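You operate a simulated robot arm through the tools that you are given. There is no shell and no other tool. Be economical: measure what you need, move in short steps, check, and stop when the job is done.

The job below is to be done with a simulated robot arm. You get a single attempt, and the scene is never put back.

## Task
Put the wedge from the top of the wooden table on the sheet there.

Only the result counts: the job must be done as asked and must still hold three seconds after the hand-in. Knocking over, shifting, dropping, spilling or breaking anything else fails it. Flat cloth is picked up by pressing the open fingertips on it (5 to 10 N) and closing them slowly along it; thin cloth reads only 2 to 8 mm in the jaws.

## Robot
A 7-joint arm with a two-finger parallel gripper, fixed in place. Base frame: the origin is at the foot of the arm, x ahead of it, y to its left, z up; the work surface is at about z = 85. Readings come in cm, degrees, newtons and seconds.
With the tool pointing down near the work surface it reaches from about 24 to 68 cm from the base axis. Its first joint turns from -66.0 to 66.0 degrees. Payload 2.4 kg.
The tool frame sits at the grasp point between the pads (the TCP): z along the fingers, y along the line on which they close. The tips reach 3 cm beyond it. Largest opening 9.4 cm; finger width 2.8, thickness 1; the body of the gripper, 5 by 9.6 cm, starts 5.5 cm behind the TCP.
Orientation is that of the tool frame in the base frame, as a unit quaternion [x, y, z, w]. With the fingers straight down and closing along the base's y, the tool's x points along the base's -x, its y along +y and its z along -z.

## Interface
- The arm moves only by the tool move_arm. Its argument "plan" is a list of rows, each a list of 3 entries, a list of its own where there are three numbers: the closure in counts, from 0 (fully open) to 255 (shut), then the shift along the tool's x, y, z in cm, then the turn about the tool's z in degrees. In form: [[claw, [tx, ty, tz], twist], ...]. A call has 1 to 12 rows; each row shifts and turns the commanded pose from where the row before left it, along the tool's axes as they then stand. A row lasts 0.2 s, in which the tool goes at most 5 cm and 8.6 degrees; a call with a longer step from one row to the next is refused whole, and so is a gripper value outside its range. A pose out of reach is approached as far as the arm can. The call stops where the force on the tool passes 40 N (or 10 N more than at its start, if that is more) or the arm is blocked; 0.2 s more then pass. The fingers move at their own pace (about 15.3 cm/s each) and stop on an object; they squeeze with about 37 N. The grip force told is the motor's: it shows also when the fingers shut on nothing. Time passes only in rows, and 0.2 s behind the last, so rows that do not move let the fingers close. It gives the time, the measured TCP pose, the force on the tool (base axes), the opening and the grip force at its end, in the units of the frame above (readings bear some noise), and new pictures: "views" is both (left out), scene, wrist or none.
- Cameras (640 x 400 px; columns grow to the right, rows downward): "scene" is fixed at [2.46, 46.44, 144.34]; the picture's right is [-0.86, -0.51, 0.00], its down [-0.30, 0.50, -0.81] and it looks along [0.42, -0.70, -0.58] (base axes); focal length 365 px, centre (320, 200). "wrist" rides on the gripper at [-3.7, 0, -5.8] in the tool frame; the picture's right is [0.00, -1.00, 0.00], its down [0.97, 0.00, -0.24] and it looks along [0.24, 0.00, 0.97] (tool axes); focal length 218 px, centre (320, 200). There is no depth. A picture from a camera that has moved, and an enlarged one, comes with that camera's place and axes in the base frame and with its lens.
- inspect(camera, box): a new picture of the part [left, top, right, bottom] of that camera's present view, enlarged. It takes no simulated time.
- finish_job(): hands the job in; it is judged then, once.

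Work in short steps. Places have to be worked out from the pictures, the camera data and where the tool is seen: move nearer, look again, correct. Check each grasp and each placing, and mend what went wrong. You have 90 turns and 170 pictures in all, those below and enlarged ones among them. Open the gripper and draw the arm clear of the work before you hand the job in, unless the task says otherwise; then end with one line.

The tools are called by a JSON object that holds its "name" and its "arguments". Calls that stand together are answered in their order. move_arm: Moves the arm, as the interface text tells. Its arguments: {"type":"object","properties":{"plan":{"type":"array","items":{"type":"array"}},"views":{"type":"string","enum":["both","scene","wrist","none"]}},"required":["plan"]} The other tools are called the same way: inspect (camera, box) takes an enlarged picture of a part of a camera's view; finish_job () hands the job in.

At the start:

```text
time_s: 0.0
tcp_pos: [35.64, -2.13, 112.8]
tcp_rot: [0.001, 1.0, 0.0, 0.001]
wrist_force: [0.1, -0.7, 0.5]
finger_gap: 9.41
gripper_force: 0.1
```

scene: 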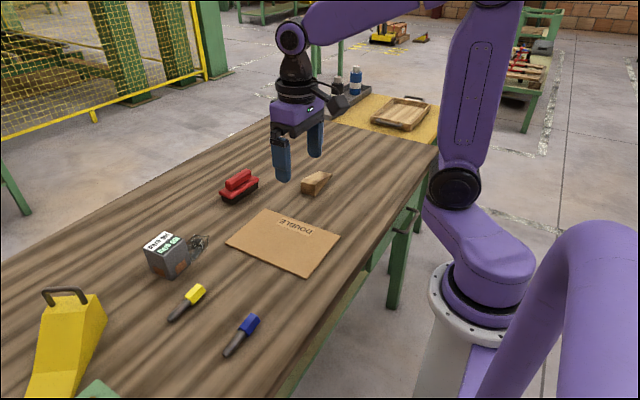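
wrist: 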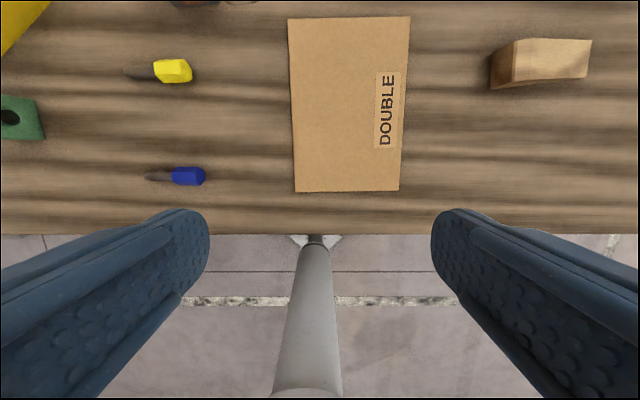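

The wooden wedge seems to be near (50, -30) and the cardboard sheet near (45, -6). I'll look at both enlarged before I move.

{"name": "inspect", "arguments": {"camera": "scene", "box": [220, 140, 380, 280]}}

{"name": "inspect", "arguments": {"camera": "wrist", "box": [440, 0, 640, 125]}}

{"name": "inspect", "arguments": {"camera": "scene", "box": [0, 220, 240, 400]}}

{"name": "inspect", "arguments": {"camera": "scene", "box": [310, 60, 470, 160]}}

```text
2.86 times, centred on (300, 210) of scene
camera zoom: at [2.46, 46.44, 144.34], right [-0.86, -0.51, 0.0], down [-0.3, 0.5, -0.81], along [0.42, -0.7, -0.58], focal length 1042 px, centre (377, 171)
```

zoom: 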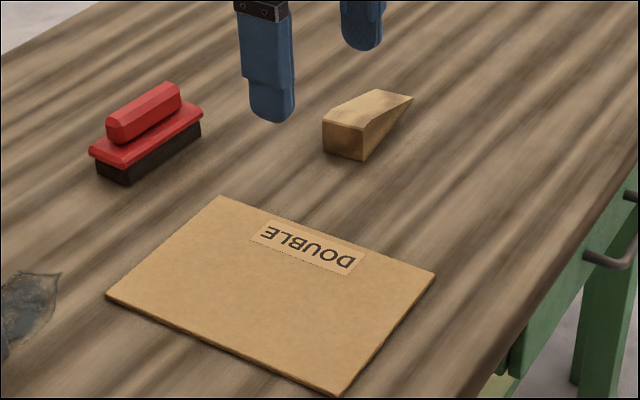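

```text
3.20 times, centred on (540, 62) of wrist
camera zoom: at [39.31, -2.03, 118.59], right [0.0, -1.0, 0.0], down [-0.97, 0.0, 0.24], along [-0.24, 0.0, -0.97], focal length 698 px, centre (-384, 640)
```

zoom: 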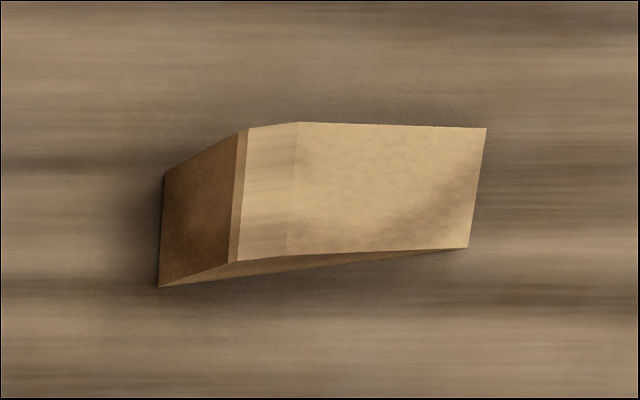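

```text
2.22 times, centred on (120, 310) of scene
camera zoom: at [2.46, 46.44, 144.34], right [-0.86, -0.51, 0.0], down [-0.3, 0.5, -0.81], along [0.42, -0.7, -0.58], focal length 811 px, centre (764, -44)
```

zoom: 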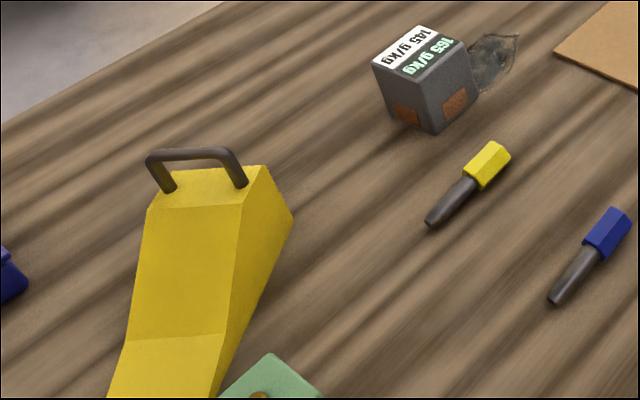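

```text
4.00 times, centred on (390, 110) of scene
camera zoom: at [2.46, 46.44, 144.34], right [-0.86, -0.51, 0.0], down [-0.3, 0.5, -0.81], along [0.42, -0.7, -0.58], focal length 1459 px, centre (40, 560)
```

zoom: 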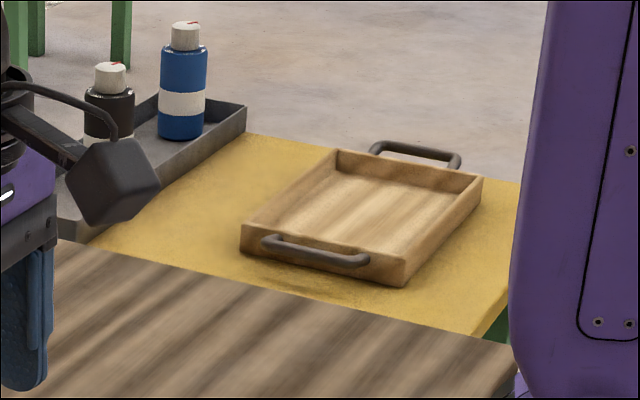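

The wooden wedge lies on the table with its long axis roughly along y. Its thick end faces +y, its centre is near (50, -31.5), and it is about 4.5 wide and 3.9 high. The sheet spans x 32–56 and y -14.5 to 2. I'll move over the wedge, staying high.

{"name": "move_arm", "arguments": {"plan": [[0, [-1.78, -3.55, 1.0], 0], [0, [-1.78, -3.55, 1.0], 0], [0, [-1.78, -3.55, 1.0], 0], [0, [-1.78, -3.55, 1.0], 0], [0, [-1.78, -3.55, 1.0], 0], [0, [-1.78, -3.55, 1.0], 0], [0, [-1.78, -3.55, 1.0], 0], [0, [-1.78, -3.55, 1.0], 0], [0, [0, 0, 0], 0]], "views": "none"}}

{"name": "move_arm", "arguments": {"plan": [[0, [0, 0, 0], 8.34], [0, [0, 0, 0], 8.34], [0, [0, 0, 0], 8.34], [0, [0, 0, 0], 8.34], [0, [0, 0, 0], 8.34], [0, [0, 0, 0], 8.34], [0, [0, 0, 0], 8.34], [0, [0, 0, 0], 8.34], [0, [0, 0, 0], 8.34], [0, [0, 0, 0], 8.34], [0, [0, 0, 0], 0], [0, [0, 0, 0], 0]]}}

```text
time_s: 2.0
tcp_pos: [50.0, -30.36, 104.89]
tcp_rot: [0.0, 1.0, 0.0, 0.0]
wrist_force: [0.1, 0.1, 0.0]
finger_gap: 9.41
gripper_force: 0.0
```

```text
time_s: 4.6
tcp_pos: [49.83, -30.4, 104.78]
tcp_rot: [0.666, 0.746, 0.001, 0.0]
wrist_force: [-0.1, 1.2, -0.2]
finger_gap: 9.38
gripper_force: 0.0
camera wrist: at [50.23, -34.09, 110.58], right [-0.99, -0.11, 0.0], down [-0.11, 0.96, 0.24], along [-0.03, 0.24, -0.97], focal length 218 px, centre (320, 200)
```

scene: 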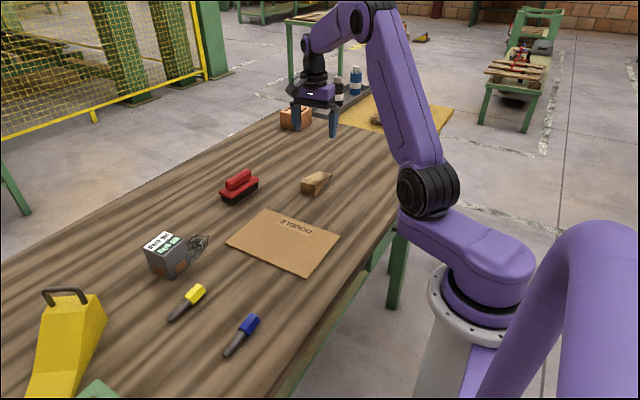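
wrist: 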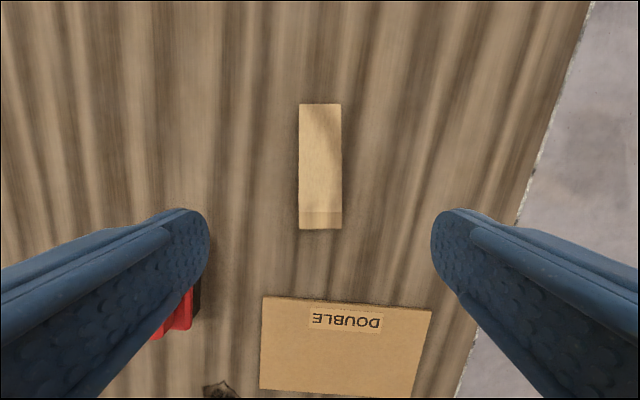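

The wedge is centred between the fingers and squared up with them. I'll descend with the fingers open to TCP z ≈ 88.5.

{"name": "move_arm", "arguments": {"plan": [[0, [0, 0, 4], 0], [0, [0, 0, 4], 0], [0, [0, 0, 3], 0], [0, [0, 0, 2.5], 0], [0, [0, 0, 1.8], 0], [0, [0, 0, 1], 0], [0, [0, 0, 0], 0]]}}

```text
time_s: 6.2
tcp_pos: [49.92, -30.49, 88.54]
tcp_rot: [0.665, 0.747, 0.0, 0.0]
wrist_force: [0.7, -0.9, 0.5]
finger_gap: 9.41
gripper_force: 0.0
camera wrist: at [50.32, -34.12, 94.26], right [-0.99, -0.11, 0.0], down [-0.11, 0.96, 0.24], along [-0.03, 0.24, -0.97], focal length 218 px, centre (320, 200)
```

scene: 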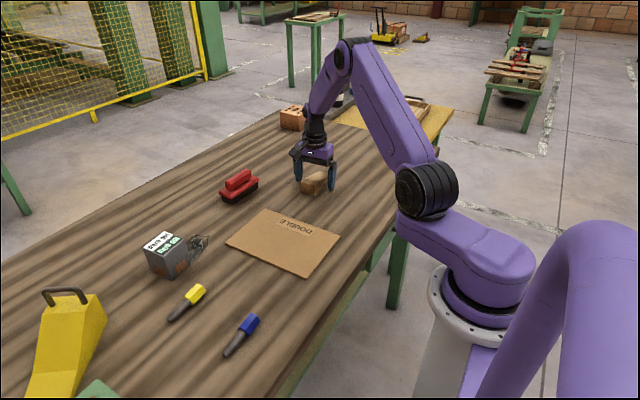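
wrist: 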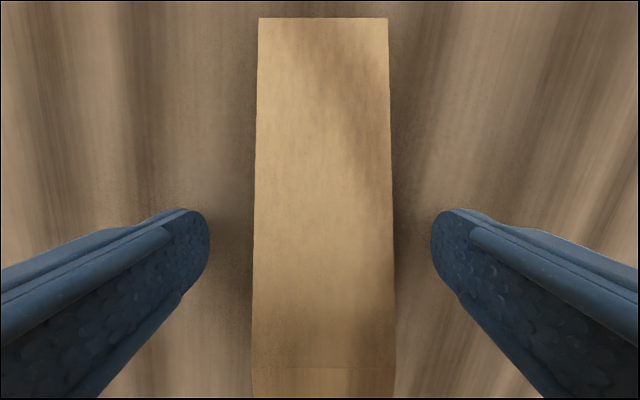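

The fingers straddle the wedge, so I'll close them and lift slightly.

{"name": "move_arm", "arguments": {"plan": [[120, [0, 0, 0], 0], [255, [0, 0, 0], 0], [255, [0, 0, 0], 0], [255, [0, 0, 0], 0], [255, [0, 0, -1], 0], [255, [0, 0, -2], 0], [255, [0, 0, -3], 0], [255, [0, 0, -4], 0], [255, [0, 0, 0], 0]]}}

```text
time_s: 8.2
tcp_pos: [49.89, -30.34, 98.63]
tcp_rot: [0.665, 0.747, 0.0, 0.0]
wrist_force: [-0.4, 0.2, 0.2]
finger_gap: 0.02
gripper_force: 33.1
camera wrist: at [50.26, -34.04, 104.34], right [-0.99, -0.11, 0.0], down [-0.11, 0.96, 0.24], along [-0.03, 0.24, -0.97], focal length 218 px, centre (320, 200)
```

scene: 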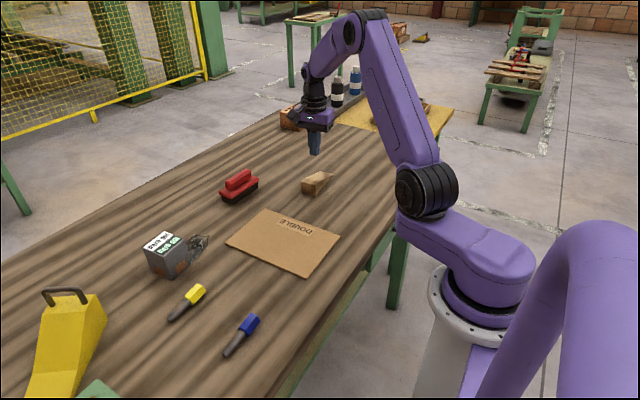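
wrist: 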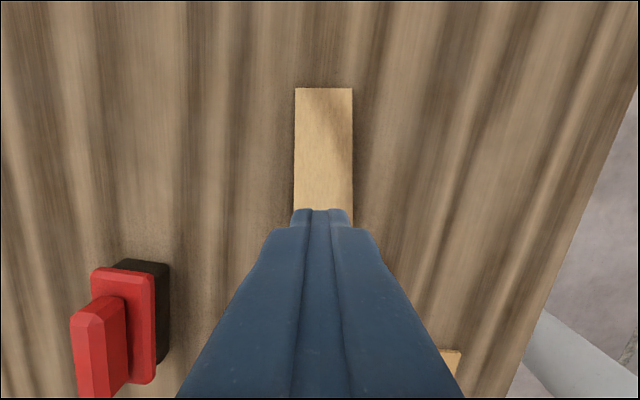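

The fingers shut on nothing, so the wedge slipped out or was missed. I'll open them and look at where the wedge is now.

{"name": "move_arm", "arguments": {"plan": [[0, [0, 0, 0], 0], [0, [0, 0, 0], 0], [0, [0, 0, 0], 0]], "views": "wrist"}}

{"name": "inspect", "arguments": {"camera": "scene", "box": [270, 150, 366, 210]}}

```text
time_s: 9.0
tcp_pos: [49.85, -30.33, 98.47]
tcp_rot: [0.665, 0.747, 0.0, 0.0]
wrist_force: [0.3, 0.1, -0.1]
finger_gap: 9.39
gripper_force: 0.0
camera wrist: at [50.26, -34.03, 104.3], right [-0.99, -0.11, 0.0], down [-0.11, 0.96, 0.24], along [-0.03, 0.24, -0.97], focal length 218 px, centre (320, 200)
```

wrist: 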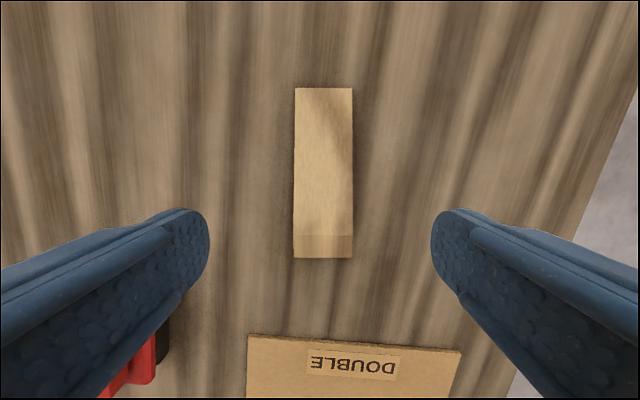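

```text
6.67 times, centred on (318, 180) of scene
camera zoom: at [2.46, 46.44, 144.34], right [-0.86, -0.51, 0.0], down [-0.3, 0.5, -0.81], along [0.42, -0.7, -0.58], focal length 2432 px, centre (333, 333)
```

zoom: 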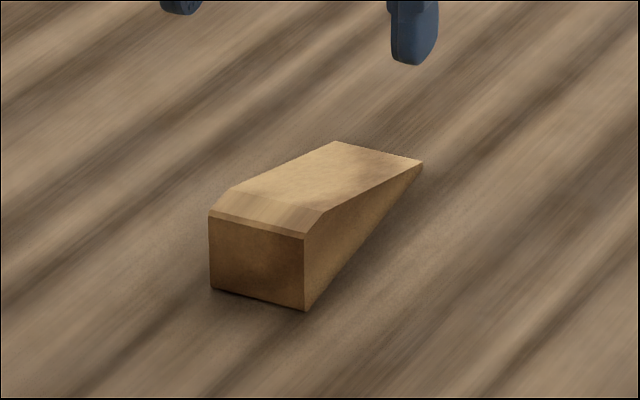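

The wedge hasn't moved, so it slipped through a grip on its sloping, shallow part. I'll regrasp 2.2 cm nearer the thick end and a touch deeper, then check the closed gap before lifting.

{"name": "move_arm", "arguments": {"plan": [[0, [2.2, -0.15, 0], 0], [0, [0, 0, 3], 0], [0, [0, 0, 3], 0], [0, [0, 0, 2.2], 0], [0, [0, 0, 1.2], 0], [0, [0, 0, 0.8], 0], [0, [0, 0, 0], 0], [130, [0, 0, 0], 0], [200, [0, 0, 0], 0], [255, [0, 0, 0], 0], [255, [0, 0, 0], 0], [255, [0, 0, 0], 0]]}}

```text
time_s: 11.6
tcp_pos: [49.47, -28.22, 88.31]
tcp_rot: [0.665, 0.747, 0.0, 0.001]
wrist_force: [0.7, 0.3, 0.9]
finger_gap: 4.84
gripper_force: 36.5
camera wrist: at [49.9, -31.9, 94.02], right [-0.99, -0.11, 0.0], down [-0.11, 0.96, 0.24], along [-0.03, 0.24, -0.97], focal length 218 px, centre (320, 200)
```

scene: 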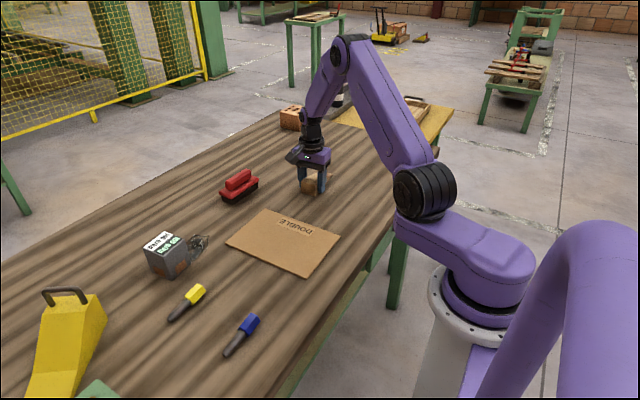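
wrist: 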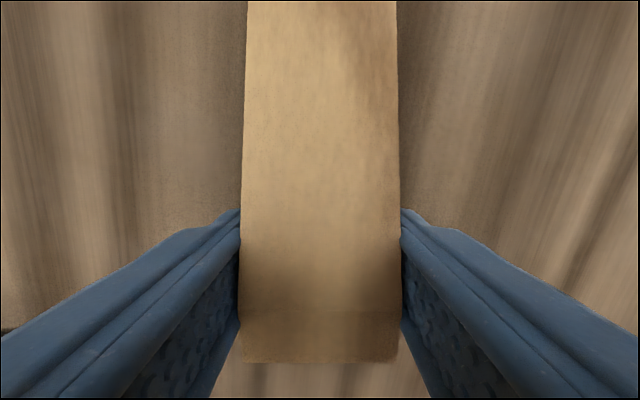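

The gap reads 4.84 at 36.5 N, so the wedge is held. I'll lift slowly.

{"name": "move_arm", "arguments": {"plan": [[255, [0, 0, -0.2], 0], [255, [0, 0, -0.3], 0], [255, [0, 0, -0.5], 0], [255, [0, 0, -0.6], 0], [255, [0, 0, -0.6], 0], [255, [0, 0, -0.4], 0], [255, [0, 0, -0.2], 0]]}}

```text
time_s: 13.2
tcp_pos: [49.45, -28.26, 91.2]
tcp_rot: [0.665, 0.747, 0.001, 0.0]
wrist_force: [-0.4, 0.1, -0.4]
finger_gap: 4.83
gripper_force: 37.4
camera wrist: at [49.83, -31.93, 96.9], right [-0.99, -0.11, 0.0], down [-0.11, 0.96, 0.24], along [-0.03, 0.24, -0.97], focal length 218 px, centre (320, 200)
```

scene: 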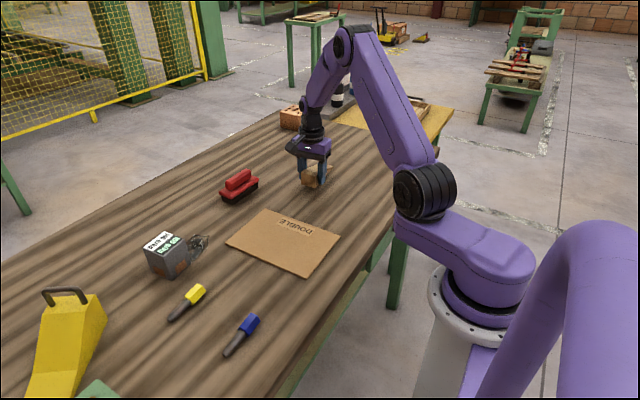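
wrist: 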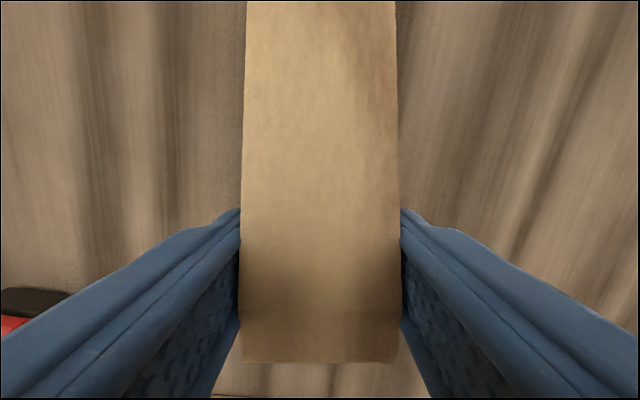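

The wedge is held firmly and level. I'll lift further, then turn back so its long axis lies along x.

{"name": "move_arm", "arguments": {"plan": [[255, [0, 0, -0.5], 0], [255, [0, 0, -1], 0], [255, [0, 0, -1.2], 0], [255, [0, 0, -1.2], 0], [255, [0, 0, -1], 0], [255, [0, 0, -0.5], 0], [255, [0, 0, 0], -3], [255, [0, 0, 0], -6], [255, [0, 0, 0], -7], [255, [0, 0, 0], -7], [255, [0, 0, 0], -7], [255, [0, 0, 0], -7]], "views": "none"}}

{"name": "move_arm", "arguments": {"plan": [[255, [0, 0, 0], -7], [255, [0, 0, 0], -7], [255, [0, 0, 0], -7], [255, [0, 0, 0], -7], [255, [0, 0, 0], -7], [255, [0, 0, 0], -6], [255, [0, 0, 0], -3.4], [255, [0, 0, 0], -2], [255, [0, 0, 0], 0]]}}

```text
time_s: 15.8
tcp_pos: [49.44, -28.4, 96.54]
tcp_rot: [0.393, 0.919, 0.0, 0.0]
wrist_force: [0.3, 0.3, -1.4]
finger_gap: 4.89
gripper_force: 36.8
```

```text
time_s: 17.8
tcp_pos: [49.53, -28.21, 96.45]
tcp_rot: [0.001, 1.0, 0.0, 0.0]
wrist_force: [0.8, 0.0, -1.3]
finger_gap: 4.87
gripper_force: 36.8
camera wrist: at [53.17, -28.22, 102.24], right [0.0, -1.0, 0.0], down [-0.97, 0.0, 0.24], along [-0.24, 0.0, -0.97], focal length 218 px, centre (320, 200)
```

scene: 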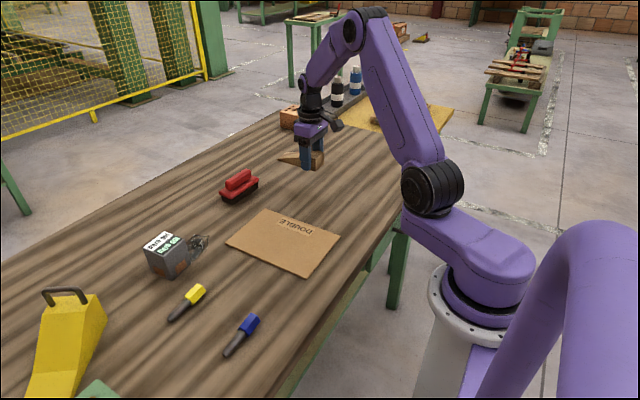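
wrist: 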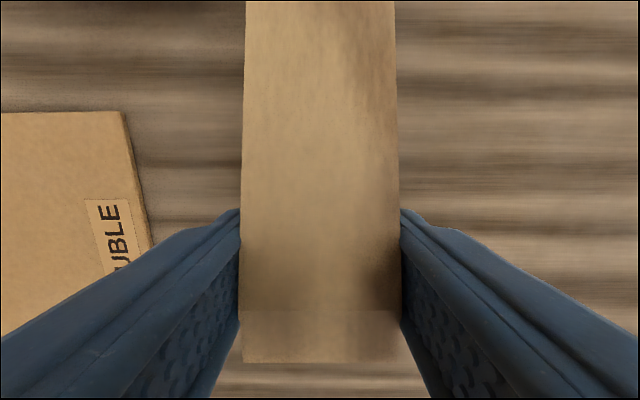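

The wedge is still firmly held. I'll carry it over the sheet to TCP (40.4, -6.1), which centres the wedge at about x = 44.

{"name": "move_arm", "arguments": {"plan": [[255, [0.4, 1.0, 0], 0], [255, [0.9, 2.2, 0], 0], [255, [1.1, 2.7, 0], 0], [255, [1.1, 2.7, 0], 0], [255, [1.1, 2.7, 0], 0], [255, [1.1, 2.7, 0], 0], [255, [1.1, 2.7, 0], 0], [255, [1.1, 2.5, 0], 0], [255, [0.9, 2.0, 0], 0], [255, [0.4, 1.0, 0], 0], [255, [0, 0, 0], 0]]}}

```text
time_s: 20.2
tcp_pos: [40.34, -6.08, 96.68]
tcp_rot: [0.0, 1.0, 0.0, -0.001]
wrist_force: [0.3, -0.1, -1.2]
finger_gap: 4.88
gripper_force: 36.9
camera wrist: at [44.02, -6.0, 102.36], right [0.0, -1.0, 0.0], down [-0.97, 0.0, 0.24], along [-0.24, 0.0, -0.97], focal length 218 px, centre (320, 200)
```

scene: 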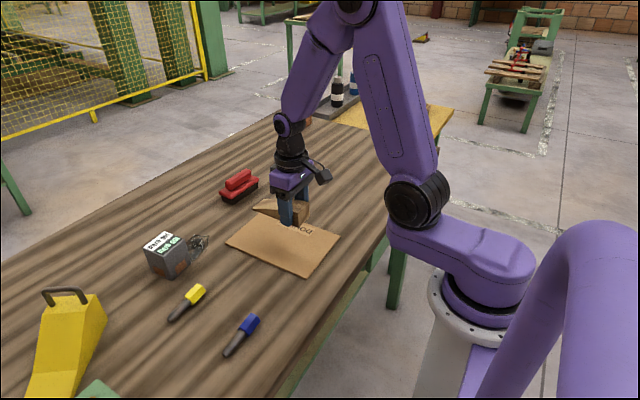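
wrist: 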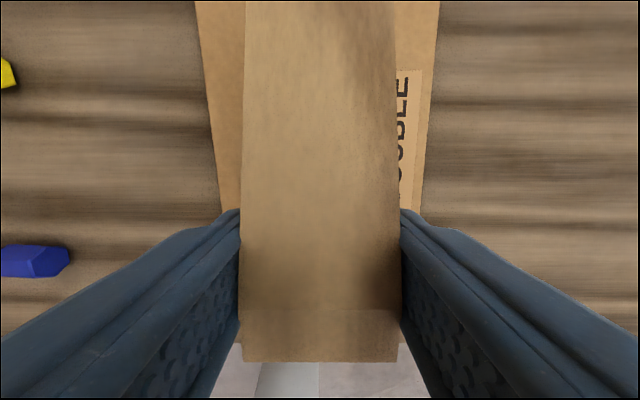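

The wedge is over the sheet. I'll descend to just above it, then creep down until there is contact.

{"name": "move_arm", "arguments": {"plan": [[255, [0, 0, 0.6], 0], [255, [0, 0, 1.3], 0], [255, [0, 0, 1.6], 0], [255, [0, 0, 1.5], 0], [255, [0, 0, 1.1], 0], [255, [0, 0, 0.6], 0], [255, [0, 0, 0.4], 0], [255, [0, 0, 0.2], 0], [255, [0, 0, 0.2], 0], [255, [0, 0, 0], 0]]}}

```text
time_s: 22.4
tcp_pos: [40.21, -6.04, 89.02]
tcp_rot: [0.001, 1.0, 0.0, -0.001]
wrist_force: [-0.2, 1.0, -0.8]
finger_gap: 4.85
gripper_force: 37.1
camera wrist: at [44.0, -6.07, 94.75], right [0.0, -1.0, 0.0], down [-0.97, 0.0, 0.24], along [-0.24, 0.0, -0.97], focal length 218 px, centre (320, 200)
```

scene: 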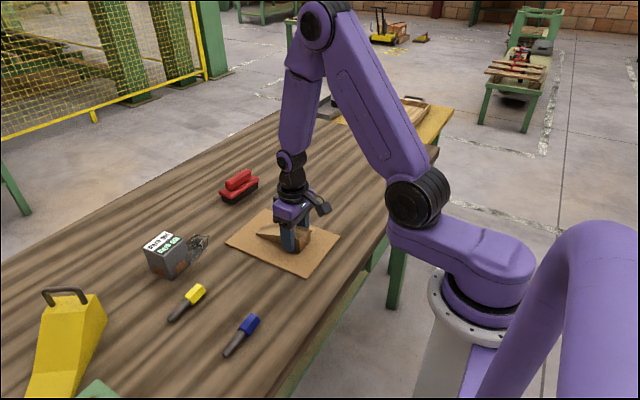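
wrist: 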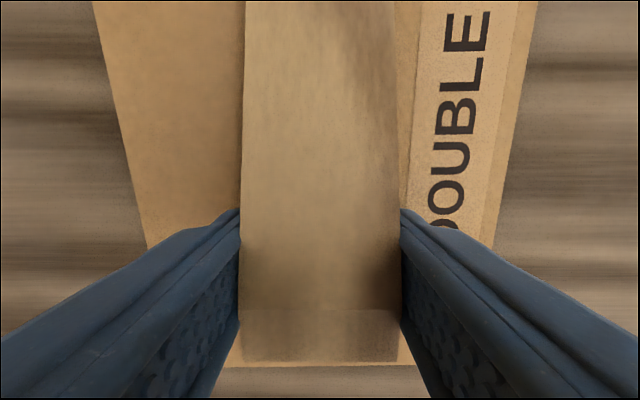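

There's no contact yet. The near sheet edge is at x ≈ 32 and the thick end at about 37.5, so the margins are good. I'll creep down further.

{"name": "move_arm", "arguments": {"plan": [[255, [0, 0, 0.12], 0], [255, [0, 0, 0.12], 0], [255, [0, 0, 0.12], 0], [255, [0, 0, 0], 0]], "views": "none"}}

```text
time_s: 23.4
tcp_pos: [40.31, -6.12, 88.69]
tcp_rot: [0.001, 1.0, -0.001, 0.002]
wrist_force: [-1.1, 1.7, 33.6]
finger_gap: 4.84
gripper_force: 36.8
```

Contact reads about 34 N, so the wedge is on the sheet. I'll ease up slightly before releasing.

{"name": "move_arm", "arguments": {"plan": [[255, [0, 0, -0.07], 0], [255, [0, 0, 0], 0]], "views": "none"}}

```text
time_s: 24.0
tcp_pos: [40.32, -6.07, 88.77]
tcp_rot: [0.0, 1.0, 0.0, 0.001]
wrist_force: [2.1, -0.8, 26.6]
finger_gap: 4.87
gripper_force: 36.6
```

The force is still 27 N. I'll ease off more, then open the fingers gradually.

{"name": "move_arm", "arguments": {"plan": [[255, [0, 0, -0.1], 0], [255, [0, 0, -0.08], 0], [255, [0, 0, 0], 0], [110, [0, 0, 0], 0], [80, [0, 0, 0], 0], [40, [0, 0, 0], 0], [0, [0, 0, 0], 0], [0, [0, 0, 0], 0]]}}

```text
time_s: 25.8
tcp_pos: [40.28, -6.17, 88.92]
tcp_rot: [0.0, 1.0, 0.0, 0.0]
wrist_force: [0.5, 0.5, 0.5]
finger_gap: 9.4
gripper_force: 0.0
camera wrist: at [43.92, -6.08, 94.69], right [0.0, -1.0, 0.0], down [-0.97, 0.0, 0.24], along [-0.24, 0.0, -0.97], focal length 218 px, centre (320, 200)
```

scene: 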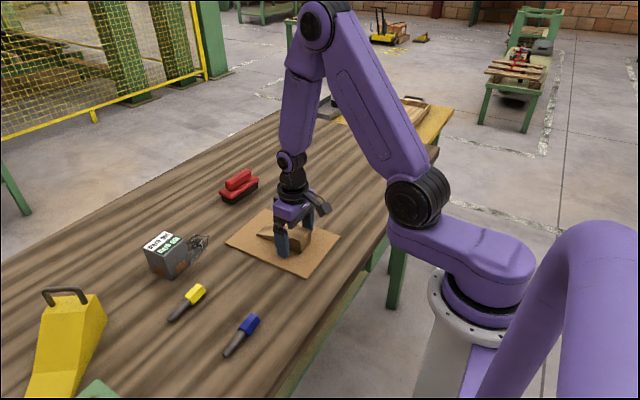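
wrist: 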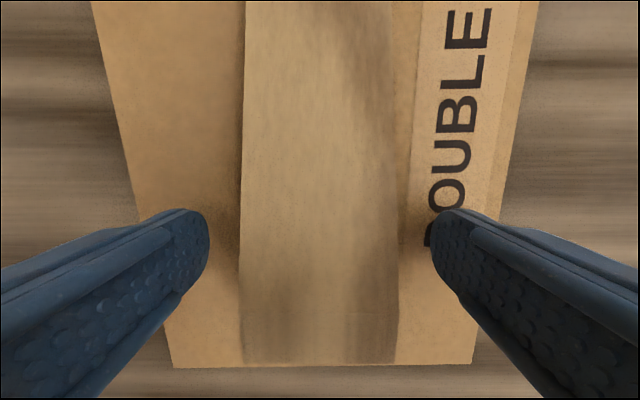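

The wedge is released on the sheet. I'll raise the hand straight up and check.

{"name": "move_arm", "arguments": {"plan": [[0, [0, 0, -1], 0], [0, [0, 0, -2], 0], [0, [0, 0, -3], 0], [0, [0, 0, -4], 0], [0, [0, 0, -4], 0], [0, [0, 0, -4], 0], [0, [0, 0, -3], 0], [0, [0, 0, 0], 0]]}}

```text
time_s: 27.6
tcp_pos: [40.2, -6.28, 110.04]
tcp_rot: [0.0, 1.0, 0.0, 0.001]
wrist_force: [0.4, -0.2, 0.2]
finger_gap: 9.39
gripper_force: 0.1
camera wrist: at [43.9, -6.27, 115.76], right [0.0, -1.0, 0.0], down [-0.97, 0.0, 0.24], along [-0.24, 0.0, -0.97], focal length 218 px, centre (320, 200)
```

scene: 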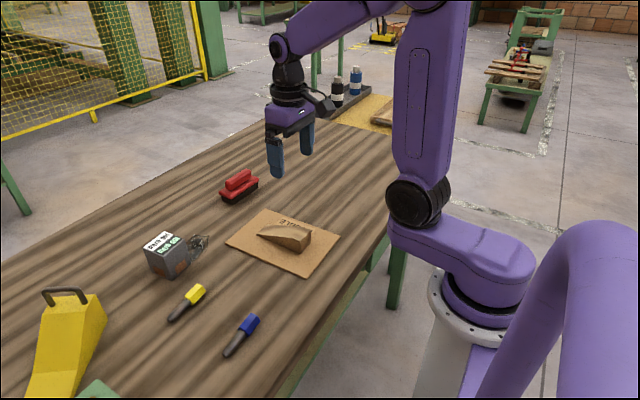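
wrist: 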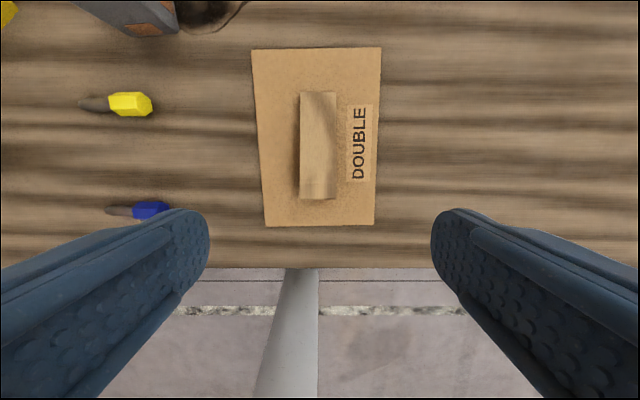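

The wedge rests flat in the middle of the sheet, nothing else has moved, and the arm is clear. I'll hand the job in.

{"name": "finish_job", "arguments": {}}

```text
The job is handed in.
```

The wooden wedge is lying flat in the middle of the "DOUBLE" sheet, with the gripper open and the arm clear; the first grasp slipped, but nothing else on the table moved.
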